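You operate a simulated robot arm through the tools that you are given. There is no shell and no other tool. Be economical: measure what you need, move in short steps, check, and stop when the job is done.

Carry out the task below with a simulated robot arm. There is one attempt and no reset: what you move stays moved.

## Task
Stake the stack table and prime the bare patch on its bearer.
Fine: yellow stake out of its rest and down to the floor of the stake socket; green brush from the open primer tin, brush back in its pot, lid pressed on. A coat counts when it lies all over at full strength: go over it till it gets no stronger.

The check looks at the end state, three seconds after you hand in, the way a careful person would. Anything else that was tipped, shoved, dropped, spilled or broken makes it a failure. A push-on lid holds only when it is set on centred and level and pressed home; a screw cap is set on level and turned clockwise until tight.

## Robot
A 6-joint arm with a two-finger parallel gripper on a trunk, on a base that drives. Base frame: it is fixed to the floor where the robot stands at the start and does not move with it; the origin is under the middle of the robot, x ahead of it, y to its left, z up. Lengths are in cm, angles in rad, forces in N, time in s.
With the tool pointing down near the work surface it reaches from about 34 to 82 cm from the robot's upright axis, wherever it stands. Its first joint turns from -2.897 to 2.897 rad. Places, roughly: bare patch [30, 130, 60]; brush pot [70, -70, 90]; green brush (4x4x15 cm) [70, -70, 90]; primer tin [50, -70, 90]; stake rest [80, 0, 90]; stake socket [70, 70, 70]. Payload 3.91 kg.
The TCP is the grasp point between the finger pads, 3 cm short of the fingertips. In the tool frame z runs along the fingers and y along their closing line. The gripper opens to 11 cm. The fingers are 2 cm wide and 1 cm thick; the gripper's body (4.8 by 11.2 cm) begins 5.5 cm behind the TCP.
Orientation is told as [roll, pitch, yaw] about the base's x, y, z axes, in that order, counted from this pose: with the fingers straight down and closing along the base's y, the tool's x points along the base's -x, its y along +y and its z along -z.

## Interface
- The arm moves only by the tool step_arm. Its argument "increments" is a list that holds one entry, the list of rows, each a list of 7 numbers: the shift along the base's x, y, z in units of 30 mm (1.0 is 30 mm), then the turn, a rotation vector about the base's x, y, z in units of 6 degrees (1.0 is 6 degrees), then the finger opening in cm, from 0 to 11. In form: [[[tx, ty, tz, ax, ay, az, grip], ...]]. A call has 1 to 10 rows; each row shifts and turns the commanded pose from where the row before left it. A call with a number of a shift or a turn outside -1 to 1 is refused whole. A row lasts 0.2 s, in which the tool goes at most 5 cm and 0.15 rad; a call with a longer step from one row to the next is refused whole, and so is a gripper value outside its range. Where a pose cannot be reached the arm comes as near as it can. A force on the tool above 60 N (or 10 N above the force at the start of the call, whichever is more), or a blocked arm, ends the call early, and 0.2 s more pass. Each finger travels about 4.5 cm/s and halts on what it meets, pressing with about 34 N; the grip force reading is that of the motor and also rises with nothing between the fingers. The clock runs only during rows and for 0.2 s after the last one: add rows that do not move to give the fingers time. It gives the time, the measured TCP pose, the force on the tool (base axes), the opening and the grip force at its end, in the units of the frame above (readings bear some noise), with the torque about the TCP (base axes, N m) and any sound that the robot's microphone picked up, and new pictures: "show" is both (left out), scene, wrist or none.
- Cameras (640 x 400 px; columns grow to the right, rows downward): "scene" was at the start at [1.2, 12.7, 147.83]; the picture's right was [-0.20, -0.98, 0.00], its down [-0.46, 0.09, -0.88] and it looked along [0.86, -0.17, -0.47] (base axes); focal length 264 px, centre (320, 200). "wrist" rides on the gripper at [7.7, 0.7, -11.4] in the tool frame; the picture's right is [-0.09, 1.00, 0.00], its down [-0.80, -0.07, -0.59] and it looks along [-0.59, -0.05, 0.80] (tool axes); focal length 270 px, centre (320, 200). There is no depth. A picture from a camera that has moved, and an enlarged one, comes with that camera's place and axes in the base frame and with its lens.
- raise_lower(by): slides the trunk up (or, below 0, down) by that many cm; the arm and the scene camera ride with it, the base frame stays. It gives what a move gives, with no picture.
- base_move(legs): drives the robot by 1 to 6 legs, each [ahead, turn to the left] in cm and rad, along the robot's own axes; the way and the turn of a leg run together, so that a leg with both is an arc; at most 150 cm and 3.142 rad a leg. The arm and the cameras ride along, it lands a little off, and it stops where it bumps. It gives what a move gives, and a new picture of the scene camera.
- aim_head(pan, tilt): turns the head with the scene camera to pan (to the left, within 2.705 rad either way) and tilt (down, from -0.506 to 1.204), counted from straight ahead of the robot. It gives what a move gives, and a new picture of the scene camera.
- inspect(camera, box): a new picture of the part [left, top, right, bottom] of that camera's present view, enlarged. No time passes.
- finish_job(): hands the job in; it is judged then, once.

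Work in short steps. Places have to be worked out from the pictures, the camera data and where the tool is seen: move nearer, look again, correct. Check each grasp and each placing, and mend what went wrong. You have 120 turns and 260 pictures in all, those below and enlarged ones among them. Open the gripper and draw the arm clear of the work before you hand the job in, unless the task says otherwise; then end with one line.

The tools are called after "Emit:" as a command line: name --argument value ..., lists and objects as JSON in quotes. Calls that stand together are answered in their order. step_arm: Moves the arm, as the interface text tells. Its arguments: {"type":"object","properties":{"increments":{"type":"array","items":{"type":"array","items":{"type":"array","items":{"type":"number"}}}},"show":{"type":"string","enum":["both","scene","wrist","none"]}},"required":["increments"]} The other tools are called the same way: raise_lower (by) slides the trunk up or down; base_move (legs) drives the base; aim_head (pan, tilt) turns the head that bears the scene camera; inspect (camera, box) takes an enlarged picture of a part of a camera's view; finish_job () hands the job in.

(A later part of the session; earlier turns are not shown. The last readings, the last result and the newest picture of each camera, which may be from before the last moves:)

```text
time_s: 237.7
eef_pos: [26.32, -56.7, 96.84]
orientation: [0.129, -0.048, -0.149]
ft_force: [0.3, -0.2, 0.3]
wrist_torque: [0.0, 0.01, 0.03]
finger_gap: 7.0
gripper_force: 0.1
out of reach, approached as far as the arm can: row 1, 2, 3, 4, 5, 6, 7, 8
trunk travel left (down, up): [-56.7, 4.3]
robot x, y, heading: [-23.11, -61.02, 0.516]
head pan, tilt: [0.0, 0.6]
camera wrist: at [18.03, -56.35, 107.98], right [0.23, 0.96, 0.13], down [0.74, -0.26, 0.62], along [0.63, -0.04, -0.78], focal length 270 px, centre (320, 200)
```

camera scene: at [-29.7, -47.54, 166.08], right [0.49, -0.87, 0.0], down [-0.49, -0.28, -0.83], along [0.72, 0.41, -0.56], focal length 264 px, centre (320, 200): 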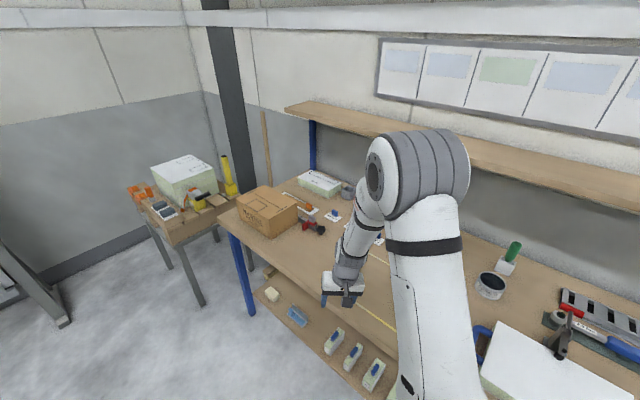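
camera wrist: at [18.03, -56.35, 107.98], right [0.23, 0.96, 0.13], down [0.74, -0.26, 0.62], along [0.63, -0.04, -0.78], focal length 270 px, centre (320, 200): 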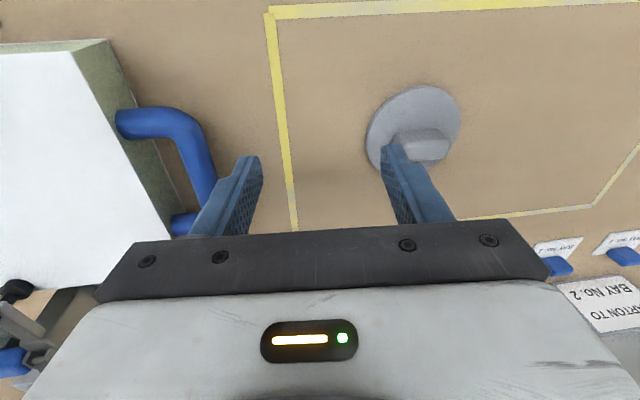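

The limit couples tool yaw and bearing (yaw minus bearing ≥ about -0.15), so I'll grip the knob across its short side, with yaw about +1.4. Rotating the tool now.

Emit:
step_arm --increments '[[[0, 0, 0, 0, 0, 1, 7], [0, 0, 0, 0, 0, 1, 7], [0, 0, 0, 0, 0, 1, 7], [0, 0, 0, 0, 0, 1, 7], [0, 0, 0, 0, 0, 1, 7], [0, 0, 0, 0, 0, 1, 7], [0, 0, 0, 0, 0, 1, 7], [0, 0, 0, 0, 0, 1, 7], [0, 0, 0, 0, 0, 1, 7], [0, 0, 0, 0, 0, 1, 7]]]' --show "none"

Emit:
step_arm --increments '[[[0.3, -0.5, 0, 0, 0, 1, 7], [0.3, -0.5, 0, 0, 0, 1, 7], [0.3, -0.5, 0, 0, 0, 1, 7], [0.3, -0.5, 0, 0, 0, 1, 7], [0.3, -0.5, 0, 0, 0, 0.9, 7], [0, 0, 0, 0, 0, 0, 7]]]' --show "both"

```text
time_s: 239.9
eef_pos: [23.54, -55.97, 93.12]
orientation: [0.121, -0.067, 0.89]
ft_force: [-0.4, -0.1, -0.1]
wrist_torque: [0.01, -0.01, -0.01]
finger_gap: 7.01
gripper_force: 0.0
out of reach, approached as far as the arm can: row 1, 3, 4, 5, 6, 7, 8, 9, 10
trunk travel left (down, up): [-56.7, 4.3]
robot x, y, heading: [-23.46, -61.02, 0.517]
head pan, tilt: [0.0, 0.6]
```

```text
time_s: 241.3
eef_pos: [23.61, -60.38, 88.33]
orientation: [0.095, -0.11, 1.405]
ft_force: [-10.6, 17.0, 34.2]
wrist_torque: [0.16, -0.89, 0.5]
finger_gap: 6.15
gripper_force: 0.0
out of reach, approached as far as the arm can: row 1, 2, 3, 4, 5
trunk travel left (down, up): [-56.7, 4.3]
robot x, y, heading: [-23.27, -61.06, 0.517]
head pan, tilt: [0.0, 0.6]
stopped in row 6: the force on the tool passed its limit (the readings are from after the stop); the commanded pose is now the measured one
camera scene: at [-30.05, -47.32, 162.07], right [0.49, -0.87, 0.0], down [-0.49, -0.28, -0.83], along [0.72, 0.41, -0.56], focal length 264 px, centre (320, 200)
camera wrist: at [22.58, -69.23, 98.95], right [-0.97, 0.24, 0.1], down [0.25, 0.7, 0.67], along [0.09, 0.67, -0.74], focal length 270 px, centre (320, 200)
```

scene: 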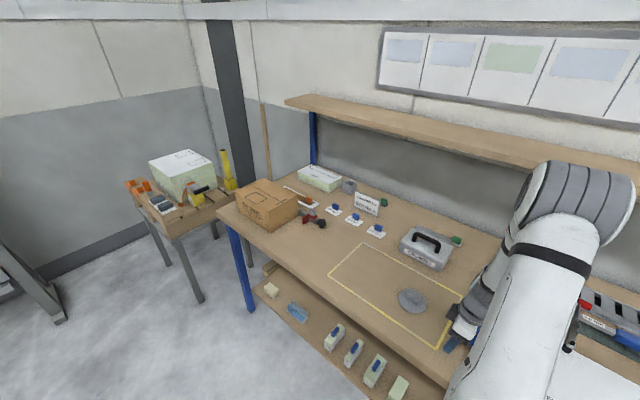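
wrist: 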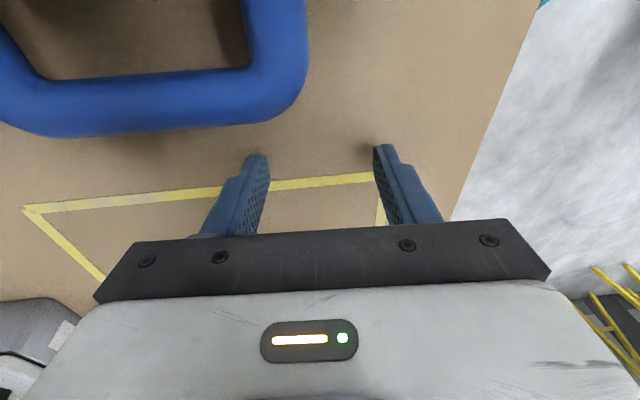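

The arm was led down onto the bench again (34 N) and stopped; the solver seems stuck in a folded posture. I lift with the trunk, then extend outward and up to free it, in small checked steps.

Emit:
raise_lower --by 4

Emit:
step_arm --increments '[[[0, 0.3, 0.5, 0, 0, 0, 7], [0.3, 0.3, 0.5, 0, 0, 0, 7]]]' --show "scene"

```text
time_s: 242.1
eef_pos: [23.82, -60.56, 92.16]
orientation: [0.096, -0.11, 1.401]
ft_force: [0.4, 0.2, -0.1]
wrist_torque: [-0.02, 0.03, 0.0]
finger_gap: 7.02
gripper_force: 0.1
trunk travel left (down, up): [-60.7, 0.3]
robot x, y, heading: [-23.21, -61.14, 0.515]
head pan, tilt: [0.0, 0.6]
```

```text
time_s: 242.7
eef_pos: [24.59, -58.72, 94.93]
orientation: [0.095, -0.121, 1.401]
ft_force: [-0.3, 0.1, 0.4]
wrist_torque: [0.0, -0.01, -0.03]
finger_gap: 7.02
gripper_force: 0.0
out of reach, approached as far as the arm can: row 2
trunk travel left (down, up): [-60.7, 0.3]
robot x, y, heading: [-23.15, -61.15, 0.515]
head pan, tilt: [0.0, 0.6]
camera scene: at [-29.61, -47.52, 166.08], right [0.49, -0.87, 0.0], down [-0.49, -0.28, -0.82], along [0.72, 0.41, -0.57], focal length 264 px, centre (320, 200)
```

scene: 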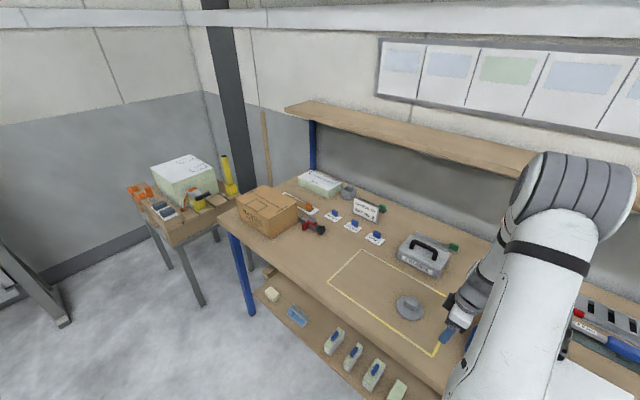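

The elbow is folded to its limit because the shoulder sits too high. I extend outward and up first, then lower the trunk.

Emit:
step_arm --increments '[[[0.6, 0, 0.6, 0, 0, 0, 7], [0.8, 0, 0.6, 0, 0, 0, 7], [0.8, 0, 0.6, 0, 0, 0, 7], [0.8, 0, 0.6, 0, 0, 0, 7], [0.8, 0, 0.6, 0, 0, 0, 7]]]' --show "none"

Emit:
step_arm --increments '[[[0.6, 0, 0.8, 0, 0, 0, 7], [0.5, 0, 0.9, 0, 0, 0, 7], [0, 0, 0.9, 0, 0, 0, 7], [0, 0, 0.9, 0, 0, 0, 7]]]' --show "scene"

```text
time_s: 243.9
eef_pos: [32.13, -56.18, 99.09]
orientation: [0.086, -0.165, 1.395]
ft_force: [0.4, 0.5, -0.6]
wrist_torque: [-0.01, 0.04, 0.0]
finger_gap: 6.99
gripper_force: 0.1
out of reach, approached as far as the arm can: row 1, 2, 3, 4, 5
trunk travel left (down, up): [-60.7, 0.3]
robot x, y, heading: [-23.25, -60.93, 0.518]
head pan, tilt: [0.0, 0.6]
```

```text
time_s: 244.9
eef_pos: [33.37, -55.18, 107.54]
orientation: [0.085, -0.202, 1.394]
ft_force: [0.7, -0.4, -0.1]
wrist_torque: [-0.01, -0.01, 0.01]
finger_gap: 7.01
gripper_force: 0.1
out of reach, approached as far as the arm can: row 1, 2, 3, 4
trunk travel left (down, up): [-60.7, 0.3]
robot x, y, heading: [-23.01, -60.94, 0.516]
head pan, tilt: [0.0, 0.6]
camera scene: at [-29.65, -47.56, 166.08], right [0.49, -0.87, 0.0], down [-0.49, -0.28, -0.83], along [0.72, 0.41, -0.56], focal length 264 px, centre (320, 200)
```

scene: 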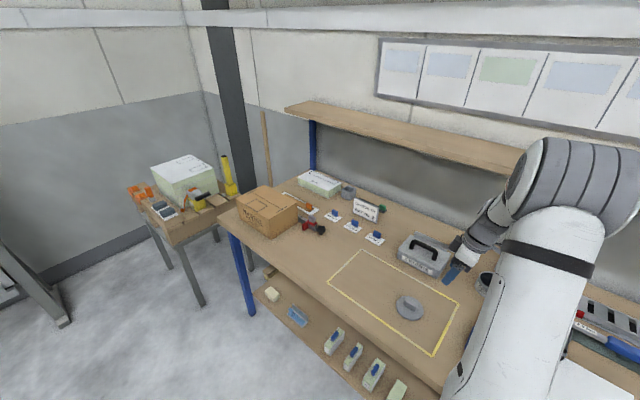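

Simplest is to stand further back so the lid lies at about 65–70 cm. Back the robot 15 cm and extend.

Emit:
base_move --legs '[[-15, 0]]'

Emit:
step_arm --increments '[[[0, 0, 0, 0, 0, 0, 7], [0.3, 0.3, 0, 0, 0, 0, 7]]]' --show "none"

```text
time_s: 246.3
eef_pos: [20.33, -62.11, 107.69]
orientation: [0.081, -0.205, 1.401]
ft_force: [-0.9, 0.4, 1.0]
wrist_torque: [0.04, -0.03, 0.04]
finger_gap: 6.98
gripper_force: 0.1
trunk travel left (down, up): [-60.7, 0.3]
robot x, y, heading: [-36.37, -68.53, 0.524]
head pan, tilt: [0.0, 0.6]
camera scene: at [-42.85, -54.99, 166.09], right [0.5, -0.87, 0.0], down [-0.49, -0.28, -0.83], along [0.72, 0.41, -0.56], focal length 264 px, centre (320, 200)
```

scene: 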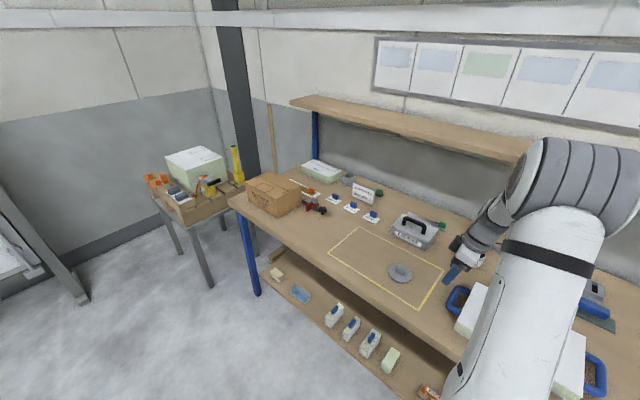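

```text
time_s: 246.9
eef_pos: [21.4, -61.1, 107.35]
orientation: [0.085, -0.205, 1.4]
ft_force: [0.6, -0.5, 0.7]
wrist_torque: [-0.01, 0.04, 0.02]
finger_gap: 6.99
gripper_force: 0.1
trunk travel left (down, up): [-60.7, 0.3]
robot x, y, heading: [-36.12, -68.14, 0.526]
head pan, tilt: [0.0, 0.6]
```

It follows freely now. I level the tool, then turn it to yaw -0.17 while moving over the lid.

Emit:
step_arm --increments '[[[0, 0, 0, -0.69, -0.16, 0, 7], [0, 0, 0, -0.69, -0.16, 0, 7], [0, 0, 0, -0.69, -0.16, 0, 7], [0.2, 0.3, 0, 0, 0, -1, 7], [0.2, 0.3, 0, 0, 0, -1, 7], [0.2, 0.3, 0, 0, 0, -1, 7], [0.2, 0.3, 0, 0, 0, -1, 7], [0.2, 0.3, 0, 0, 0, -1, 7], [0.2, 0.3, 0, 0, 0, -1, 7], [0.2, 0.3, 0, 0, 0, -1, 7]]]' --show "none"

Emit:
step_arm --increments '[[[0.2, 0.3, 0, 0, 0, -1, 7], [0.2, 0.3, 0, 0, 0, -1, 7], [0.2, 0.3, 0, 0, 0, -1, 7], [0.2, 0.3, 0, 0, 0, -1, 7], [0.2, 0.3, 0, 0, 0, -1, 7], [0.2, 0.3, 0, 0, 0, -1, 7], [0.2, 0.3, 0, 0, 0, -1, 7], [0.2, 0.2, -0.2, 0, 0, -1, 7]]]' --show "wrist"

```text
time_s: 249.1
eef_pos: [25.74, -54.75, 107.7]
orientation: [0.088, -0.21, 0.667]
ft_force: [0.0, -0.6, -0.5]
wrist_torque: [0.05, -0.01, -0.03]
finger_gap: 6.98
gripper_force: 0.0
out of reach, approached as far as the arm can: row 1, 2, 3
trunk travel left (down, up): [-60.7, 0.3]
robot x, y, heading: [-36.16, -68.38, 0.525]
head pan, tilt: [0.0, 0.6]
```

```text
time_s: 250.9
eef_pos: [26.01, -53.38, 102.88]
orientation: [0.156, -0.226, 0.038]
ft_force: [0.1, -0.5, -0.2]
wrist_torque: [0.0, 0.0, -0.03]
finger_gap: 7.02
gripper_force: 0.0
out of reach, approached as far as the arm can: row 1, 2, 3, 4, 5, 6, 7, 8
trunk travel left (down, up): [-60.7, 0.3]
robot x, y, heading: [-36.19, -68.25, 0.521]
head pan, tilt: [0.0, 0.6]
camera wrist: at [16.08, -54.83, 112.19], right [0.01, 0.99, 0.17], down [0.66, -0.14, 0.74], along [0.75, 0.1, -0.65], focal length 270 px, centre (320, 200)
```

wrist: 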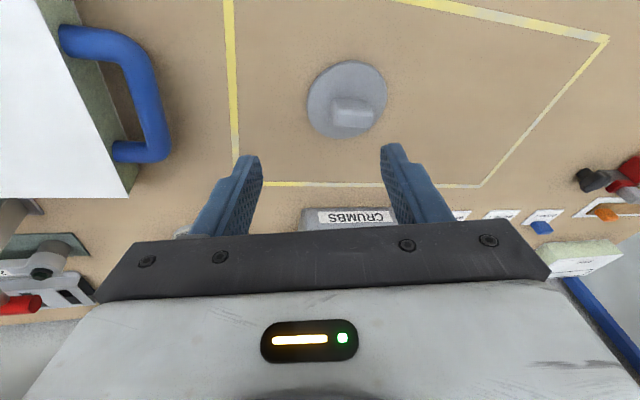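

Levelling the tool is what's out of reach with the trunk this high. I back off so the tool is clear of the bench, lower the trunk to its starting height, and raise the arm instead.

Emit:
base_move --legs '[[-27, 0]]'

Emit:
raise_lower --by -12

Emit:
step_arm --increments '[[[0, 0, 0.8, 0, 0, 0, 7], [0, 0, 0.8, 0, 0, 0, 7], [0, 0, 0.8, 0, 0, 0, 7], [0, 0, 0.8, 0, 0, 0, 7]]]' --show "none"

```text
time_s: 252.8
eef_pos: [3.23, -66.23, 102.92]
orientation: [0.155, -0.228, 0.042]
ft_force: [-0.6, 0.4, 0.3]
wrist_torque: [-0.02, 0.04, -0.01]
finger_gap: 6.98
gripper_force: 0.0
trunk travel left (down, up): [-60.7, 0.3]
robot x, y, heading: [-58.85, -81.1, 0.524]
head pan, tilt: [0.0, 0.6]
camera scene: at [-65.5, -68.08, 166.09], right [0.5, -0.86, 0.0], down [-0.49, -0.28, -0.83], along [0.71, 0.41, -0.56], focal length 264 px, centre (320, 200)
```

scene: 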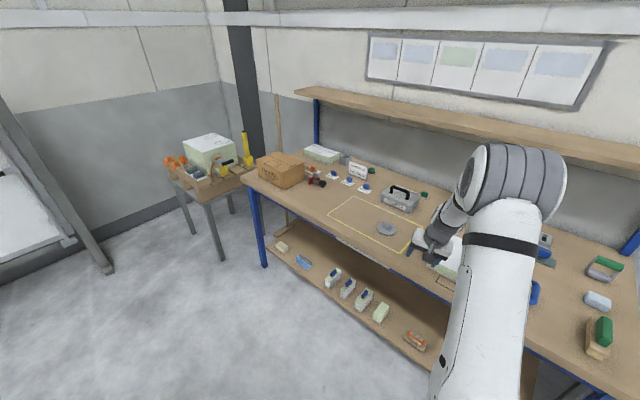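

```text
time_s: 254.2
eef_pos: [3.38, -66.33, 90.81]
orientation: [0.155, -0.229, 0.042]
ft_force: [-0.4, 0.5, 0.0]
wrist_torque: [0.0, -0.02, 0.02]
finger_gap: 7.01
gripper_force: 0.0
trunk travel left (down, up): [-48.7, 12.3]
robot x, y, heading: [-58.83, -81.25, 0.523]
head pan, tilt: [0.0, 0.6]
```

```text
time_s: 255.2
eef_pos: [2.48, -67.35, 98.96]
orientation: [0.188, -0.233, 0.037]
ft_force: [0.2, 0.0, -0.4]
wrist_torque: [-0.01, -0.01, -0.08]
finger_gap: 7.02
gripper_force: 0.0
out of reach, approached as far as the arm can: row 2, 3, 4
trunk travel left (down, up): [-48.7, 12.3]
robot x, y, heading: [-58.84, -81.16, 0.526]
head pan, tilt: [0.0, 0.6]
```

Vertical seems to be a different arm branch; the pitched posture (-0.6 to -0.9) has always worked, so I'll handle the lid pitched. Re-pitch here in free space, raise the trunk, and drive to a stand serving both lid and tin.

Emit:
step_arm --increments '[[[0, 0, 0, -0.36, -0.98, 0, 7], [0, 0, 0, -0.36, -0.98, 0, 7], [0, 0, 0.1, -0.36, -0.98, 0, 7], [0, 0, 0.2, -0.36, -0.98, 0, 7], [0, 0, 0.2, -0.36, -0.98, 0, 7]]]' --show "none"

Emit:
raise_lower --by 12

Emit:
base_move --legs '[[0, 0.064], [41, 0], [0, -0.75]]'

```text
time_s: 256.4
eef_pos: [0.71, -65.74, 97.95]
orientation: [-0.052, -0.734, 0.145]
ft_force: [-0.2, -0.8, 0.2]
wrist_torque: [0.02, 0.0, -0.01]
finger_gap: 7.02
gripper_force: 0.0
out of reach, approached as far as the arm can: row 1, 2, 3, 4
trunk travel left (down, up): [-48.7, 12.3]
robot x, y, heading: [-59.09, -81.25, 0.52]
head pan, tilt: [0.0, 0.6]
```

```text
time_s: 257.9
eef_pos: [0.89, -65.78, 109.92]
orientation: [-0.051, -0.733, 0.144]
ft_force: [-0.5, 0.2, -0.6]
wrist_torque: [0.0, 0.03, -0.01]
finger_gap: 7.0
gripper_force: 0.2
trunk travel left (down, up): [-60.7, 0.3]
robot x, y, heading: [-59.05, -81.44, 0.528]
head pan, tilt: [0.0, 0.6]
```

```text
time_s: 262.9
eef_pos: [30.86, -84.83, 110.01]
orientation: [-0.051, -0.733, -0.549]
ft_force: [-0.2, -0.2, -0.1]
wrist_torque: [0.0, 0.02, -0.03]
finger_gap: 7.04
gripper_force: 0.1
trunk travel left (down, up): [-60.7, 0.3]
robot x, y, heading: [-25.03, -56.52, -0.159]
head pan, tilt: [0.0, 0.6]
camera scene: at [-21.35, -42.28, 166.09], right [-0.15, -0.99, 0.0], down [-0.56, 0.09, -0.83], along [0.82, -0.13, -0.56], focal length 264 px, centre (320, 200)
```

scene: 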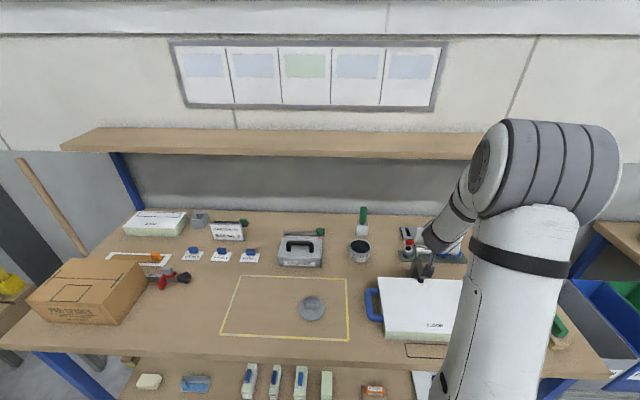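

Pitched posture follows again. I lower the trunk 10 and carry the tool over to the lid, turning to yaw -0.17.

Emit:
raise_lower --by -9

Emit:
step_arm --increments '[[[-0.15, 0.9, 0, 0, 0, 0.26, 7], [-0.15, 0.9, 0, 0, 0, 0.26, 7], [-0.15, 0.9, 0, 0, 0, 0.26, 7], [-0.15, 0.9, 0, 0, 0, 0.26, 7], [-0.15, 0.9, 0, 0, 0, 0.26, 7], [-0.15, 0.9, 0, 0, 0, 0.26, 7], [-0.15, 0.9, 0, 0, 0, 0.26, 7]]]' --show "none"

Emit:
step_arm --increments '[[[-0.15, 0.9, 0, 0, 0, 0.26, 7], [-0.15, 0.9, 0, 0, 0, 0.26, 7], [-0.15, 0.9, 0, 0, 0, 0.26, 7], [-0.15, 0.9, 0, 0, 0, 0.26, 7], [-0.15, 0.9, 0, 0, 0, 0.26, 7], [-0.15, 0.9, 0, 0, 0, 0.26, 7], [-0.1, 0.9, 0, 0, 0, 0.26, 7]]]' --show "wrist"

```text
time_s: 264.2
eef_pos: [30.86, -84.93, 100.99]
orientation: [-0.05, -0.733, -0.547]
ft_force: [-0.7, 0.7, 0.2]
wrist_torque: [-0.03, 0.01, -0.02]
finger_gap: 7.0
gripper_force: 0.1
trunk travel left (down, up): [-51.7, 9.3]
robot x, y, heading: [-24.57, -56.45, -0.159]
head pan, tilt: [0.0, 0.6]
```

```text
time_s: 265.8
eef_pos: [27.63, -66.05, 101.07]
orientation: [-0.054, -0.733, -0.354]
ft_force: [-0.1, -0.3, 0.0]
wrist_torque: [0.01, -0.03, 0.0]
finger_gap: 7.0
gripper_force: 0.1
trunk travel left (down, up): [-51.7, 9.3]
robot x, y, heading: [-24.88, -57.09, -0.156]
head pan, tilt: [0.0, 0.6]
```

```text
time_s: 267.4
eef_pos: [24.52, -47.01, 101.06]
orientation: [-0.051, -0.733, -0.167]
ft_force: [-0.1, 0.1, 0.0]
wrist_torque: [0.01, 0.03, 0.02]
finger_gap: 7.0
gripper_force: 0.1
trunk travel left (down, up): [-51.7, 9.3]
robot x, y, heading: [-24.77, -56.93, -0.155]
head pan, tilt: [0.0, 0.6]
camera wrist: at [11.64, -43.56, 104.38], right [0.26, 0.96, 0.02], down [0.19, -0.07, 0.98], along [0.95, -0.25, -0.2], focal length 270 px, centre (320, 200)
```

wrist: 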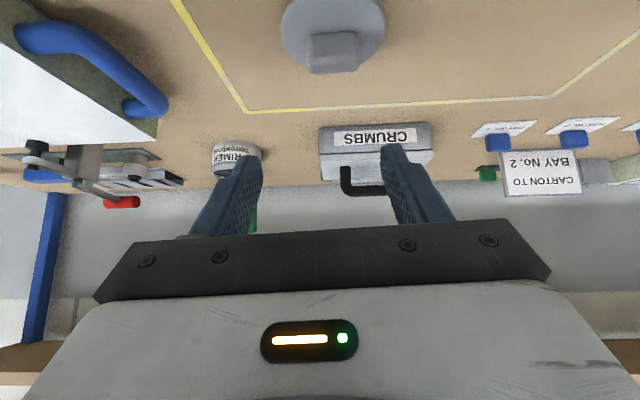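

The knob is clearly in view at about (30.5,-47,88), 4 cm wide. I fix the roll, move over it and lower to just above.

Emit:
step_arm --increments '[[[0.7, 0.02, -0.3, 0.35, -0.06, 0.32, 7.5], [0.77, 0.02, -0.6, 0, 0, 0, 7.5], [0, 0, -0.9, 0, 0, 0, 7.5], [0, 0, -0.7, 0, 0, 0, 7.5], [0, 0, 0, 0, 0, 0, 7.5]]]' --show "wrist"

Emit:
inspect --camera "scene" --box '[270, 270, 350, 340]'

```text
time_s: 268.6
eef_pos: [28.86, -46.95, 93.68]
orientation: [0.0, -0.734, -0.165]
ft_force: [-0.1, -0.4, -0.4]
wrist_torque: [0.01, 0.0, -0.01]
finger_gap: 7.51
gripper_force: 0.0
trunk travel left (down, up): [-51.7, 9.3]
robot x, y, heading: [-24.82, -56.48, -0.154]
head pan, tilt: [0.0, 0.6]
camera wrist: at [15.94, -44.11, 96.93], right [0.23, 0.97, 0.06], down [0.18, -0.1, 0.98], along [0.96, -0.21, -0.2], focal length 270 px, centre (320, 200)
```

wrist: 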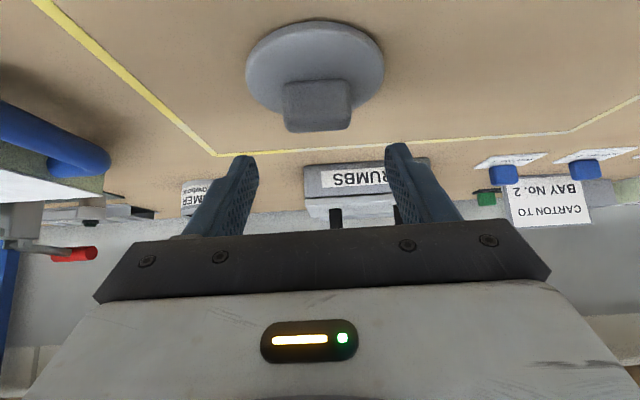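

```text
5.71 times, centred on (310, 305) of scene
camera zoom: at [-21.29, -42.29, 157.09], right [-0.15, -0.99, 0.0], down [-0.56, 0.09, -0.83], along [0.82, -0.13, -0.57], focal length 1511 px, centre (377, -400)
```

zoom: 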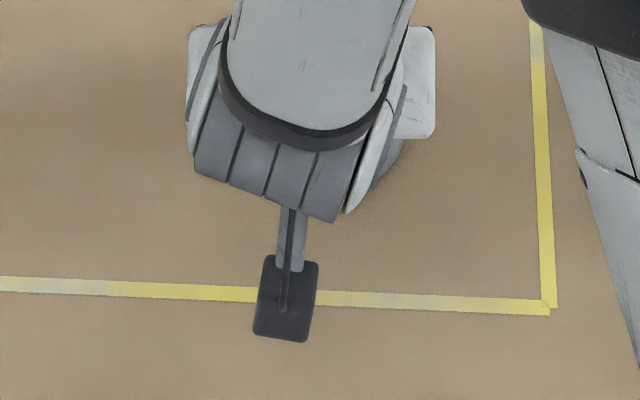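

Knob is centred between the fingers. Lower to z≈89.9 and close on it.

Emit:
step_arm --increments '[[[0.1, 0, -0.5, 0, 0, 0, 7.5], [0, 0, -0.5, 0, 0, 0, 7.5], [0, 0, -0.26, 0, 0, 0, 7.5], [0, 0, 0, 0, 0, 0, 5], [0, 0, 0, 0, 0, 0, 3], [0, 0, 0, 0, 0, 0, 2.5], [0, 0, 0, 0, 0, 0, 2.5]]]' --show "none"

Emit:
step_arm --increments '[[[0, 0, 0.3, 0, 0, 0, 2.5], [0, 0, 0.5, 0, 0, 0, 2.5], [0, 0, 0.5, 0, 0, 0, 2.5]]]' --show "wrist"

```text
time_s: 270.2
eef_pos: [29.2, -47.04, 89.72]
orientation: [-0.003, -0.733, -0.166]
ft_force: [1.0, 0.4, 0.4]
wrist_torque: [0.01, 0.01, -0.01]
finger_gap: 4.29
gripper_force: 34.3
trunk travel left (down, up): [-51.7, 9.3]
robot x, y, heading: [-24.83, -56.48, -0.153]
head pan, tilt: [0.0, 0.6]
```

```text
time_s: 271.0
eef_pos: [29.4, -46.98, 93.73]
orientation: [0.0, -0.733, -0.166]
ft_force: [0.2, 0.2, -1.2]
wrist_torque: [0.02, 0.03, 0.02]
finger_gap: 4.29
gripper_force: 33.8
trunk travel left (down, up): [-51.7, 9.3]
robot x, y, heading: [-24.15, -56.57, -0.157]
head pan, tilt: [0.0, 0.6]
camera wrist: at [16.39, -44.08, 96.97], right [0.23, 0.97, 0.06], down [0.18, -0.1, 0.98], along [0.96, -0.21, -0.2], focal length 270 px, centre (320, 200)
```

wrist: 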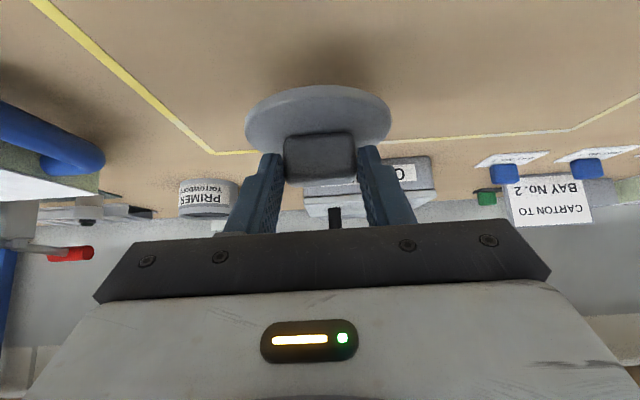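

Lid is held, level. I carry it at z≈101 round to above the tin, then inspect alignment.

Emit:
step_arm --increments '[[[0, 0, 0.8, 0, 0, 0, 2.5], [0, 0, 0.8, 0, 0, 0, 2.5], [0, -0.5, 0.8, 0, 0, 0, 2.5], [0, -0.95, 0, 0, 0, 0, 2.5], [0, -0.95, 0, 0, 0, 0, 2.5], [0, -0.95, 0, 0, 0, 0, 2.5], [0, -0.95, 0, 0, 0, 0, 2.5], [0, -0.95, 0, 0, 0, 0, 2.5], [0, -0.95, 0, 0, 0, 0, 2.5], [0, -0.95, 0, 0, 0, 0, 2.5]]]' --show "none"

Emit:
step_arm --increments '[[[0.9, -0.1, 0, 0, 0, 0, 2.5], [0.9, -0.1, 0, 0, 0, 0, 2.5], [0.9, -0.1, 0, 0, 0, 0, 2.5], [0.9, -0.1, 0, 0, 0, 0, 2.5], [0.9, -0.1, 0, 0, 0, 0, 2.5], [0.9, -0.1, 0, 0, 0, 0, 2.5], [0.9, 0, -0.2, 0, 0, 0, 2.5], [0.9, 0, -0.4, 0, 0, 0, 2.5], [0, 0, -0.4, 0, 0, 0, 2.5], [0, 0, 0, 0, 0, 0, 2.5]]]' --show "wrist"

Emit:
inspect --camera "scene" --box '[325, 195, 395, 265]'

```text
time_s: 273.2
eef_pos: [29.71, -62.87, 100.63]
orientation: [-0.011, -0.731, -0.166]
ft_force: [0.0, 0.4, -1.5]
wrist_torque: [0.0, 0.02, 0.02]
finger_gap: 4.28
gripper_force: 34.0
out of reach, approached as far as the arm can: row 9, 10
trunk travel left (down, up): [-51.7, 9.3]
robot x, y, heading: [-24.53, -56.84, -0.156]
head pan, tilt: [0.0, 0.6]
```

```text
time_s: 275.4
eef_pos: [51.29, -64.63, 97.64]
orientation: [-0.001, -0.734, -0.166]
ft_force: [-0.4, -0.2, -0.3]
wrist_torque: [0.03, 0.0, -0.02]
finger_gap: 4.3
gripper_force: 33.3
trunk travel left (down, up): [-51.7, 9.3]
robot x, y, heading: [-24.69, -56.58, -0.155]
head pan, tilt: [0.0, 0.6]
camera wrist: at [38.28, -61.93, 100.98], right [0.23, 0.97, 0.06], down [0.18, -0.1, 0.98], along [0.96, -0.21, -0.2], focal length 270 px, centre (320, 200)
```

wrist: 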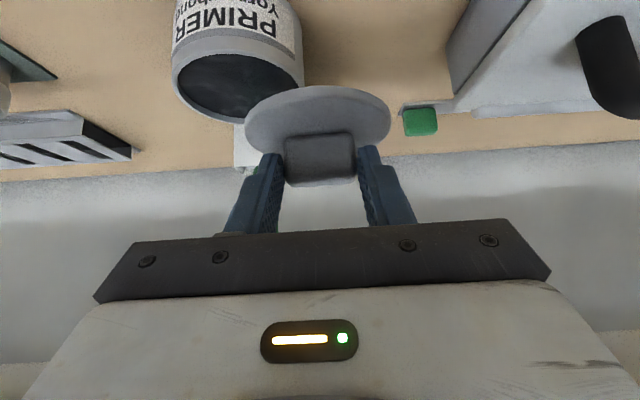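

```text
5.71 times, centred on (360, 230) of scene
camera zoom: at [-21.27, -42.3, 157.09], right [-0.15, -0.99, 0.0], down [-0.56, 0.09, -0.82], along [0.82, -0.13, -0.57], focal length 1511 px, centre (91, 29)
```

zoom: 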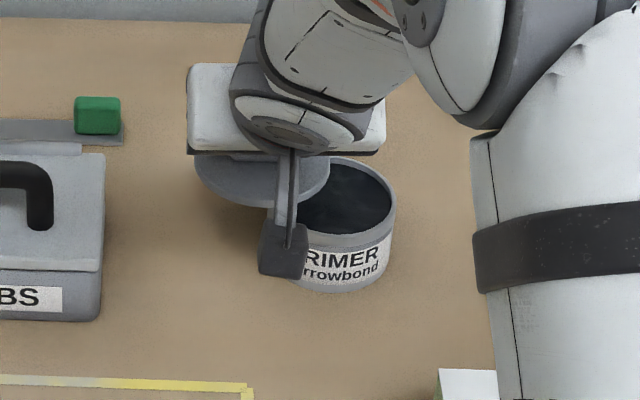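

Lid centre is about (53.3,-65.1); the tin's centre is (53.2,-70.4). I move -5.25 in y and check before lowering.

Emit:
step_arm --increments '[[[0, -0.6, 0, 0, 0, 0, 2.5], [0, -0.6, 0, 0, 0, 0, 2.5], [0, -0.55, -0.2, 0, 0, 0, 2.5], [0, 0, -0.3, 0, 0, 0, 2.5], [0, 0, 0, 0, 0, 0, 2.5]]]' --show "wrist"

Emit:
inspect --camera "scene" --box '[325, 205, 385, 265]'

Emit:
inspect --camera "wrist" --box '[200, 0, 440, 180]'

```text
time_s: 276.6
eef_pos: [51.06, -69.58, 96.39]
orientation: [-0.003, -0.733, -0.165]
ft_force: [0.4, -0.3, -0.7]
wrist_torque: [-0.04, 0.01, -0.01]
finger_gap: 4.29
gripper_force: 33.9
out of reach, approached as far as the arm can: row 3
trunk travel left (down, up): [-51.7, 9.3]
robot x, y, heading: [-24.63, -56.81, -0.155]
head pan, tilt: [0.0, 0.6]
camera wrist: at [38.09, -66.71, 99.62], right [0.23, 0.97, 0.06], down [0.18, -0.1, 0.98], along [0.96, -0.21, -0.2], focal length 270 px, centre (320, 200)
```

wrist: 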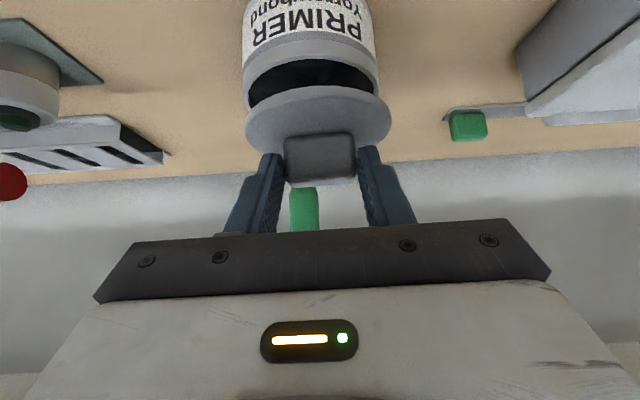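

```text
6.67 times, centred on (355, 235) of scene
camera zoom: at [-21.27, -42.29, 157.08], right [-0.15, -0.99, 0.0], down [-0.56, 0.09, -0.82], along [0.81, -0.13, -0.57], focal length 1762 px, centre (87, -33)
```

zoom: 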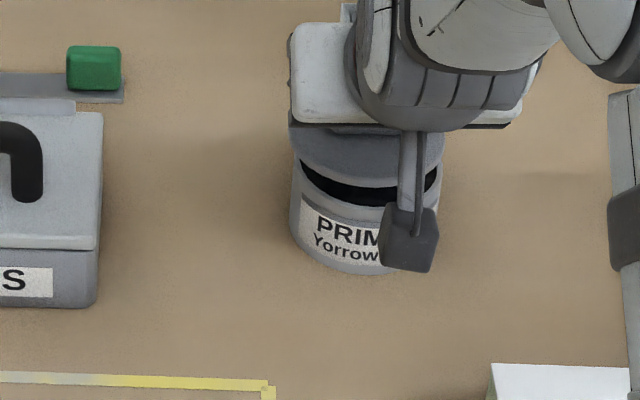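

```text
2.22 times, centred on (320, 90) of wrist
camera zoom: at [38.09, -66.71, 99.62], right [0.23, 0.97, 0.06], down [0.18, -0.1, 0.98], along [0.96, -0.21, -0.2], focal length 601 px, centre (320, 444)
```

zoom: 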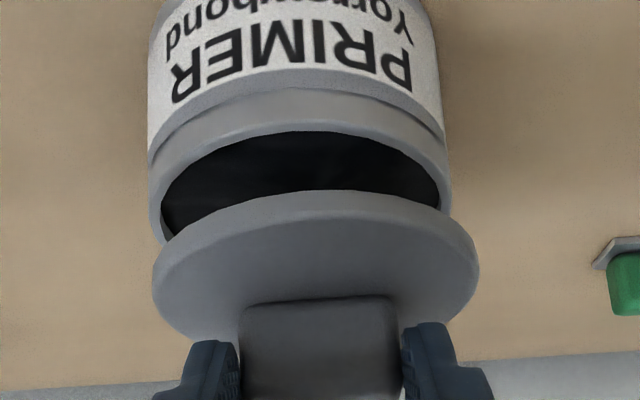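

Close: I judge the lid needs +0.75 in x and -0.3 in y. Shift, lower to just above the rim, and look again.

Emit:
step_arm --increments '[[[0.25, -0.1, 0, 0, 0, 0, 2.5], [0, 0, -0.25, 0, 0, 0, 2.5], [0, 0, -0.15, 0, 0, 0, 2.5], [0, 0, 0, 0, 0, 0, 2.5]]]' --show "none"

Emit:
inspect --camera "scene" --box '[335, 215, 375, 255]'

Emit:
inspect --camera "wrist" --box '[200, 0, 440, 180]'

```text
time_s: 277.6
eef_pos: [52.05, -69.75, 95.16]
orientation: [-0.005, -0.734, -0.166]
ft_force: [-0.3, -0.8, -0.2]
wrist_torque: [0.02, 0.02, -0.03]
finger_gap: 4.29
gripper_force: 34.2
trunk travel left (down, up): [-51.7, 9.3]
robot x, y, heading: [-24.48, -56.66, -0.154]
head pan, tilt: [0.0, 0.6]
```

```text
10.00 times, centred on (355, 235) of scene
camera zoom: at [-21.27, -42.3, 157.09], right [-0.15, -0.99, 0.0], down [-0.56, 0.09, -0.82], along [0.81, -0.13, -0.57], focal length 2644 px, centre (-30, -150)
```

zoom: 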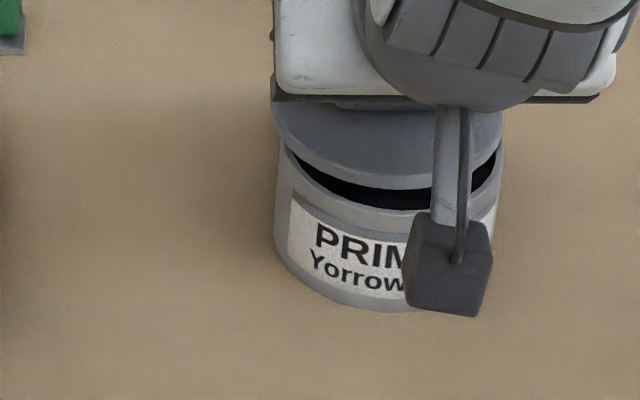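

```text
2.22 times, centred on (320, 90) of wrist
camera zoom: at [38.96, -66.95, 98.43], right [0.23, 0.97, 0.06], down [0.18, -0.1, 0.98], along [0.96, -0.22, -0.2], focal length 601 px, centre (320, 444)
```

zoom: 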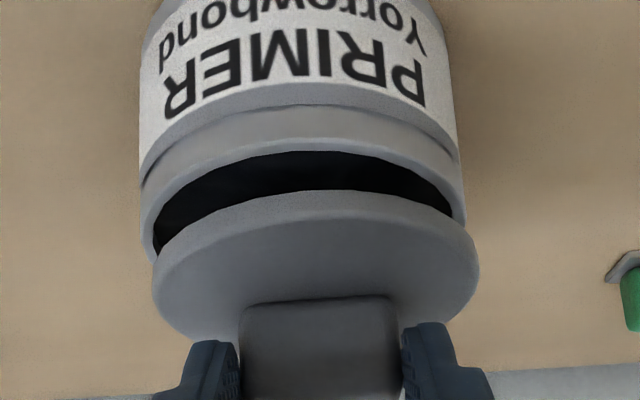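

Remaining offset: about -0.3 in x and -0.25 in y. Correct, then lower onto the rim and begin pressing.

Emit:
step_arm --increments '[[[-0.1, -0.085, 0, 0, 0, 0, 2.5], [0, 0, 0, 0, 0, 0, 2.5], [0, 0, -0.15, 0, 0, 0, 2.5], [0, 0, -0.15, 0, 0, 0, 2.5], [0, 0, -0.1, 0, 0, 0, 2.5], [0, 0, -0.1, 0, 0, 0, 2.5], [0, 0, 0, 0, 0, 0, 2.5]]]' --show "none"

Emit:
inspect --camera "scene" --box '[335, 215, 375, 255]'

Emit:
inspect --camera "wrist" --box '[200, 0, 440, 180]'

```text
time_s: 279.2
eef_pos: [51.63, -70.17, 94.03]
orientation: [-0.001, -0.744, -0.169]
ft_force: [4.6, -3.0, 34.9]
wrist_torque: [-0.2, -0.83, -0.11]
finger_gap: 4.31
gripper_force: 33.9
trunk travel left (down, up): [-51.7, 9.3]
robot x, y, heading: [-24.82, -56.61, -0.155]
head pan, tilt: [0.0, 0.6]
```

```text
10.00 times, centred on (355, 235) of scene
camera zoom: at [-21.7, -42.26, 157.11], right [-0.15, -0.99, 0.0], down [-0.56, 0.09, -0.83], along [0.82, -0.13, -0.56], focal length 2644 px, centre (-30, -150)
```

zoom: 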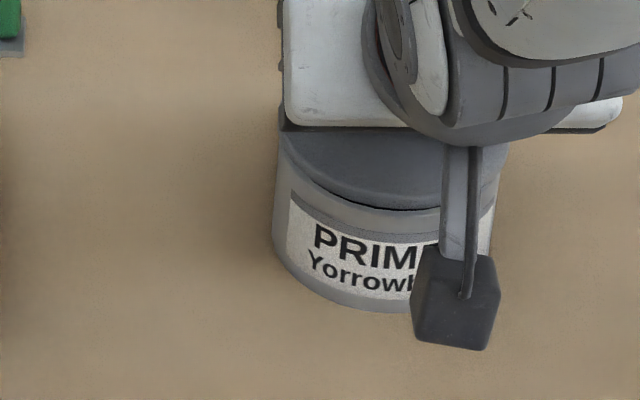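

```text
2.22 times, centred on (320, 90) of wrist
camera zoom: at [38.57, -67.3, 97.26], right [0.23, 0.97, 0.06], down [0.17, -0.1, 0.98], along [0.96, -0.21, -0.19], focal length 601 px, centre (320, 444)
5 turns are left
```

zoom: 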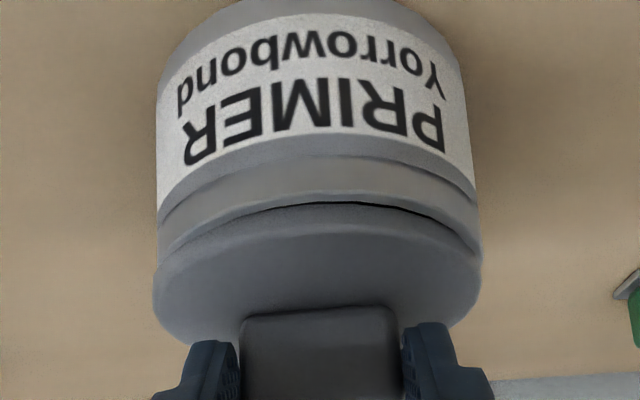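

The lid sits centred on the rim (35 N). Now press it home.

Emit:
step_arm --increments '[[[0, 0, -0.12, 0, 0, 0, 2.5], [0, 0, -0.12, 0, 0, 0, 2.5], [0, 0, -0.12, 0, 0, 0, 2.5], [0, 0, -0.12, 0, 0, 0, 2.5], [0, 0, 0, 0, 0, 0, 2.5]]]' --show "none"

Emit:
step_arm --increments '[[[0, 0, -0.12, 0, 0, 0, 2.5], [0, 0, -0.12, 0, 0, 0, 2.5], [0, 0, -0.12, 0, 0, 0, 2.5], [0, 0, 0, 0, 0, 0, 2.5]]]' --show "none"

Emit:
inspect --camera "wrist" --box '[200, 0, 440, 180]'

```text
time_s: 280.4
eef_pos: [51.54, -70.19, 93.43]
orientation: [-0.001, -0.754, -0.166]
ft_force: [-7.1, -2.6, 55.3]
wrist_torque: [-0.12, -0.23, -0.05]
finger_gap: 4.27
gripper_force: 33.8
trunk travel left (down, up): [-51.7, 9.3]
robot x, y, heading: [-24.56, -56.76, -0.153]
head pan, tilt: [0.0, 0.6]
```

```text
time_s: 280.8
eef_pos: [52.38, -70.2, 93.4]
orientation: [0.001, -0.771, -0.165]
ft_force: [8.8, -1.7, 21.3]
wrist_torque: [-0.2, 0.02, 0.09]
finger_gap: 4.29
gripper_force: 34.1
trunk travel left (down, up): [-51.7, 9.3]
robot x, y, heading: [-24.65, -56.36, -0.153]
head pan, tilt: [0.0, 0.6]
stopped in row 2: the force on the tool passed its limit (the readings are from after the stop); the commanded pose is now the measured one
```

```text
2.22 times, centred on (320, 90) of wrist
camera zoom: at [39.22, -67.36, 96.21], right [0.23, 0.97, 0.06], down [0.15, -0.1, 0.98], along [0.96, -0.21, -0.17], focal length 601 px, centre (320, 444)
4 turns are left
```

zoom: 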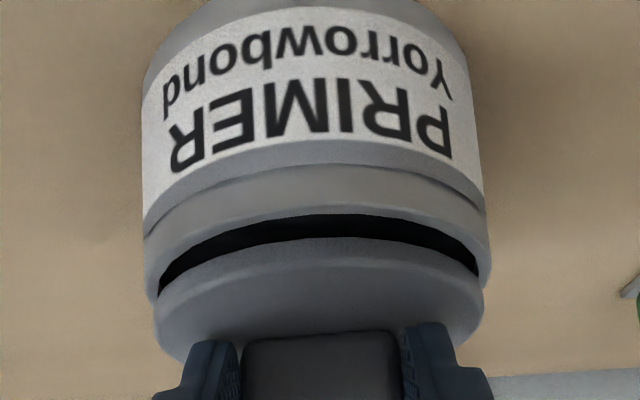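

The lid slid forward about 0.75 cm under the press. I lift slightly, bring it back, set it down, release, and then press on the knob's top with closed fingers.

Emit:
step_arm --increments '[[[0, 0, 0.4, 0, 0, 0, 2.5], [-0.25, 0, 0, 0.06, 0.36, 0, 2.5], [0, 0, 0, 0, 0, 0, 2.5], [0, 0, -0.12, 0, 0, 0, 2.5], [0, 0, -0.08, 0, 0, 0, 2.5], [0, 0, 0, 0, 0, 0, 2.5]]]' --show "wrist"

Emit:
step_arm --increments '[[[0, 0, 0, 0, 0, 0, 5], [0, 0, 0, 0, 0, 0, 7.5], [0, 0, 0, 0, 0, 0, 7.5], [0, 0, 0.4, 0, 0, 0, 7.5], [0, 0, 0.6, 0, 0, 0, 7.5], [0, 0, 0.5, 0, 0, 0, 4], [0.1, 0.03, 0, 0, 0, 0, 0], [0, 0, 0, 0, 0, 0, 0], [0, 0, 0, 0, 0, 0, 0], [0, 0, 0, 0, 0, 0, 0]]]' --show "wrist"

Emit:
step_arm --increments '[[[0, 0, -0.3, 0, 0, 0, 0], [0, 0, -0.25, 0, 0, 0, 0], [0, 0, -0.12, 0, 0, 0, 0], [0, 0, -0.12, 0, 0, 0, 0], [0, 0, -0.12, 0, 0, 0, 0], [0, 0, -0.12, 0, 0, 0, 0], [0, 0, -0.12, 0, 0, 0, 0], [0, 0, -0.12, 0, 0, 0, 0], [0, 0, -0.12, 0, 0, 0, 0]]]' --show "wrist"

Emit:
inspect --camera "scene" --box '[325, 205, 385, 265]'

```text
time_s: 282.2
eef_pos: [51.72, -70.2, 93.49]
orientation: [0.001, -0.721, -0.166]
ft_force: [2.1, 0.3, 12.8]
wrist_torque: [-0.13, -0.8, 0.04]
finger_gap: 4.28
gripper_force: 34.4
out of reach, approached as far as the arm can: row 2
trunk travel left (down, up): [-51.7, 9.3]
robot x, y, heading: [-24.76, -56.49, -0.156]
head pan, tilt: [0.0, 0.6]
camera wrist: at [38.72, -67.31, 97.06], right [0.23, 0.97, 0.06], down [0.19, -0.1, 0.98], along [0.95, -0.21, -0.21], focal length 270 px, centre (320, 200)
```

wrist: 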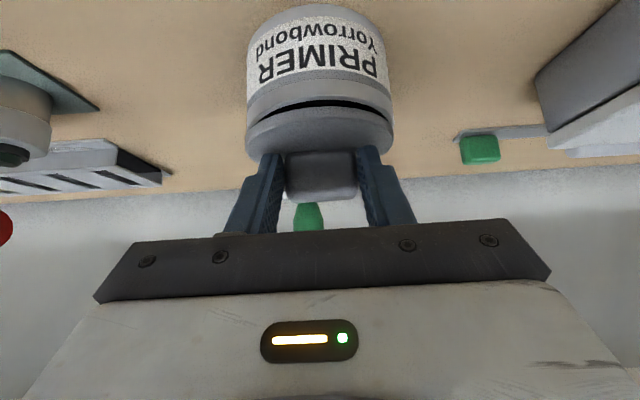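

```text
time_s: 284.4
eef_pos: [51.93, -69.97, 94.4]
orientation: [0.008, -0.719, -0.168]
ft_force: [0.3, 0.2, 0.5]
wrist_torque: [0.0, 0.02, -0.02]
finger_gap: 4.28
gripper_force: 33.9
out of reach, approached as far as the arm can: row 4, 5, 6
trunk travel left (down, up): [-51.7, 9.3]
robot x, y, heading: [-24.29, -56.89, -0.156]
head pan, tilt: [0.0, 0.6]
camera wrist: at [38.84, -67.18, 97.9], right [0.23, 0.97, 0.06], down [0.2, -0.11, 0.97], along [0.95, -0.21, -0.22], focal length 270 px, centre (320, 200)
```

wrist: 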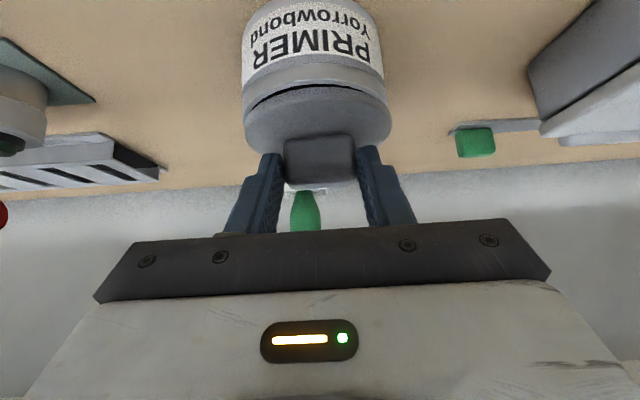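

```text
time_s: 286.3
eef_pos: [52.69, -69.94, 93.38]
orientation: [0.003, -0.746, -0.167]
ft_force: [6.8, -1.4, 21.1]
wrist_torque: [-0.09, 0.15, 0.04]
finger_gap: 4.27
gripper_force: 34.6
out of reach, approached as far as the arm can: row 2, 4, 6
trunk travel left (down, up): [-51.7, 9.3]
robot x, y, heading: [-24.37, -56.43, -0.156]
head pan, tilt: [0.0, 0.6]
stopped in row 9: the force on the tool passed its limit (the readings are from after the stop); the commanded pose is now the measured one
camera wrist: at [39.6, -67.05, 96.57], right [0.23, 0.97, 0.06], down [0.17, -0.1, 0.98], along [0.96, -0.21, -0.19], focal length 270 px, centre (320, 200)
```

wrist: 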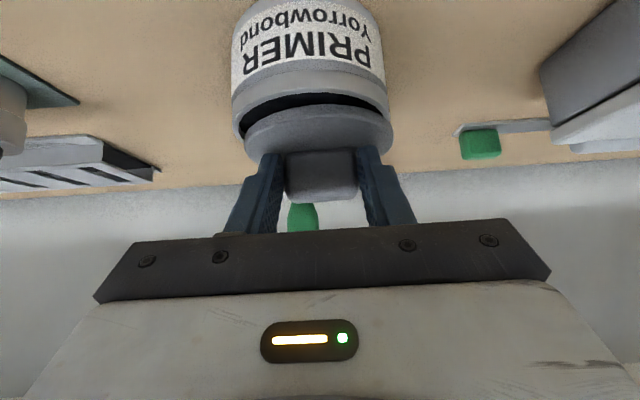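

```text
6.67 times, centred on (355, 235) of scene
camera zoom: at [-21.51, -42.24, 157.03], right [-0.15, -0.99, 0.0], down [-0.56, 0.09, -0.83], along [0.82, -0.13, -0.56], focal length 1762 px, centre (87, -33)
3 turns are left
```

zoom: 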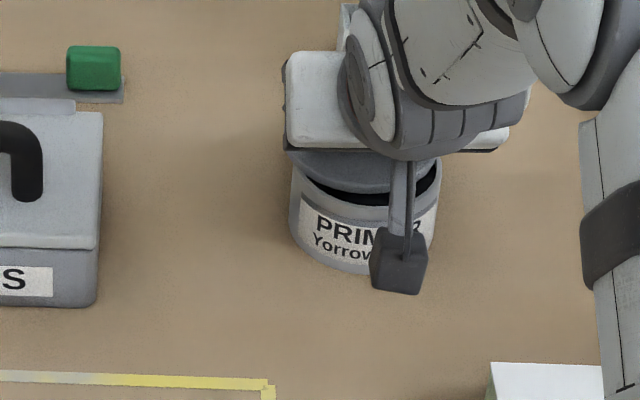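

The arm couldn't rise after release, so it re-gripped and slid the lid forward again. I now use the trunk for vertical moves: lift a little, bring the lid back, set down, release, rise, close the fingers, and look.

Emit:
raise_lower --by 0.7

Emit:
step_arm --increments '[[[-0.28, -0.01, 0, 0, 0, 0, 2.5], [-0.27, -0.01, 0, 0, 0, 0, 2.5], [0, 0, 0, 0, 0, 0, 2.5]]]' --show "none"

Emit:
raise_lower --by -0.7

Emit:
step_arm --increments '[[[0, 0, 0, 0, 0, 0, 5], [0, 0, 0, 0, 0, 0, 7], [0, 0, 0, 0, 0, 0, 8], [0, 0, 0, 0, 0, 0, 8]]]' --show "none"

Emit:
raise_lower --by 4.5

Emit:
step_arm --increments '[[[0, 0, 0, 0, 0, 0, 4], [0, 0, 0, 0, 0, 0, 1], [0, 0, 0, 0, 0, 0, 0], [0, 0, 0, 0, 0, 0, 0], [0, 0, 0, 0, 0, 0, 0]]]' --show "wrist"

Emit:
inspect --camera "scene" --box '[325, 205, 385, 265]'

Emit:
inspect --camera "wrist" --box '[200, 0, 440, 180]'

```text
time_s: 286.8
eef_pos: [52.36, -69.8, 93.38]
orientation: [0.002, -0.73, -0.167]
ft_force: [0.6, 0.6, 8.4]
wrist_torque: [-0.04, -0.4, 0.03]
finger_gap: 4.28
gripper_force: 33.8
trunk travel left (down, up): [-52.4, 8.6]
robot x, y, heading: [-24.67, -56.5, -0.154]
head pan, tilt: [0.0, 0.6]
```

```text
time_s: 287.6
eef_pos: [50.91, -69.93, 93.36]
orientation: [0.001, -0.73, -0.164]
ft_force: [-0.3, 1.2, 1.5]
wrist_torque: [-0.01, 0.1, -0.02]
finger_gap: 4.24
gripper_force: 34.0
trunk travel left (down, up): [-52.4, 8.6]
robot x, y, heading: [-24.88, -56.64, -0.152]
head pan, tilt: [0.0, 0.6]
```

```text
time_s: 288.2
eef_pos: [50.78, -69.97, 93.38]
orientation: [0.003, -0.74, -0.165]
ft_force: [-2.6, -0.6, 29.4]
wrist_torque: [-0.1, 0.37, -0.03]
finger_gap: 4.27
gripper_force: 34.4
trunk travel left (down, up): [-51.7, 9.3]
robot x, y, heading: [-24.75, -56.58, -0.151]
head pan, tilt: [0.0, 0.6]
```

```text
time_s: 289.2
eef_pos: [50.78, -69.9, 93.32]
orientation: [0.002, -0.74, -0.167]
ft_force: [0.3, 2.7, 36.5]
wrist_torque: [-0.11, -0.47, 0.09]
finger_gap: 7.12
gripper_force: 0.0
trunk travel left (down, up): [-51.7, 9.3]
robot x, y, heading: [-24.91, -56.72, -0.158]
head pan, tilt: [0.0, 0.6]
```

```text
time_s: 290.1
eef_pos: [50.86, -69.86, 97.19]
orientation: [0.002, -0.729, -0.165]
ft_force: [-0.4, 0.2, 0.2]
wrist_torque: [0.0, 0.01, 0.0]
finger_gap: 8.0
gripper_force: 0.0
trunk travel left (down, up): [-56.2, 4.8]
robot x, y, heading: [-24.82, -56.77, -0.156]
head pan, tilt: [0.0, 0.6]
heard: snap
```

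```text
time_s: 291.3
eef_pos: [50.81, -70.06, 97.27]
orientation: [0.001, -0.731, -0.165]
ft_force: [-0.3, -0.6, -0.5]
wrist_torque: [-0.03, 0.0, -0.01]
finger_gap: 0.0
gripper_force: 23.4
trunk travel left (down, up): [-56.2, 4.8]
robot x, y, heading: [-24.46, -56.64, -0.153]
head pan, tilt: [0.0, 0.6]
camera wrist: at [37.87, -67.11, 100.69], right [0.23, 0.97, 0.06], down [0.18, -0.1, 0.98], along [0.96, -0.21, -0.2], focal length 270 px, centre (320, 200)
```

wrist: 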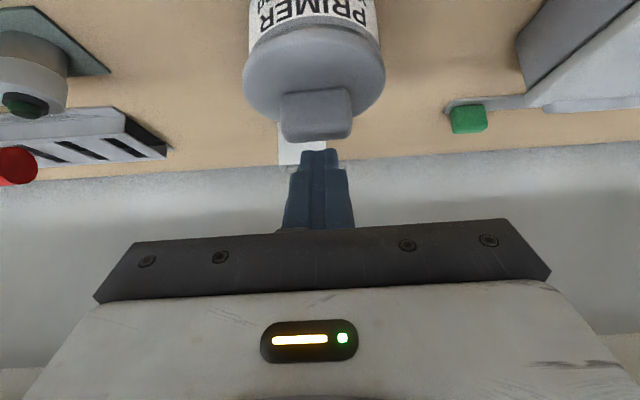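

```text
6.67 times, centred on (355, 235) of scene
camera zoom: at [-21.27, -42.3, 161.59], right [-0.15, -0.99, 0.0], down [-0.56, 0.09, -0.82], along [0.81, -0.13, -0.57], focal length 1762 px, centre (87, -33)
```

zoom: 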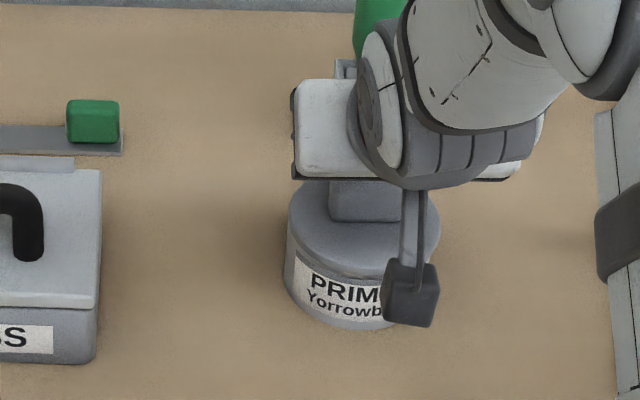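

```text
2.22 times, centred on (320, 90) of wrist
camera zoom: at [37.87, -67.11, 100.69], right [0.23, 0.97, 0.06], down [0.18, -0.1, 0.98], along [0.96, -0.21, -0.2], focal length 601 px, centre (320, 444)
2 turns are left
```

zoom: 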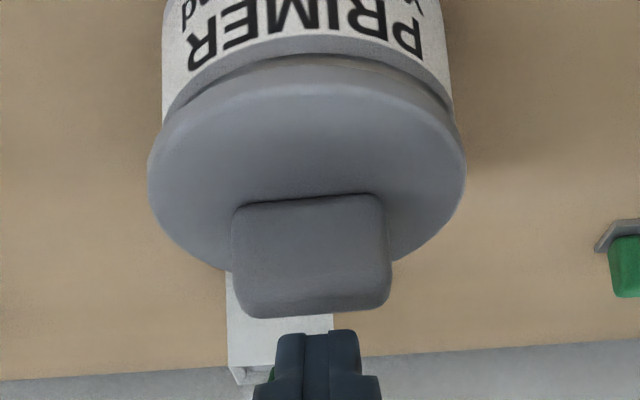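

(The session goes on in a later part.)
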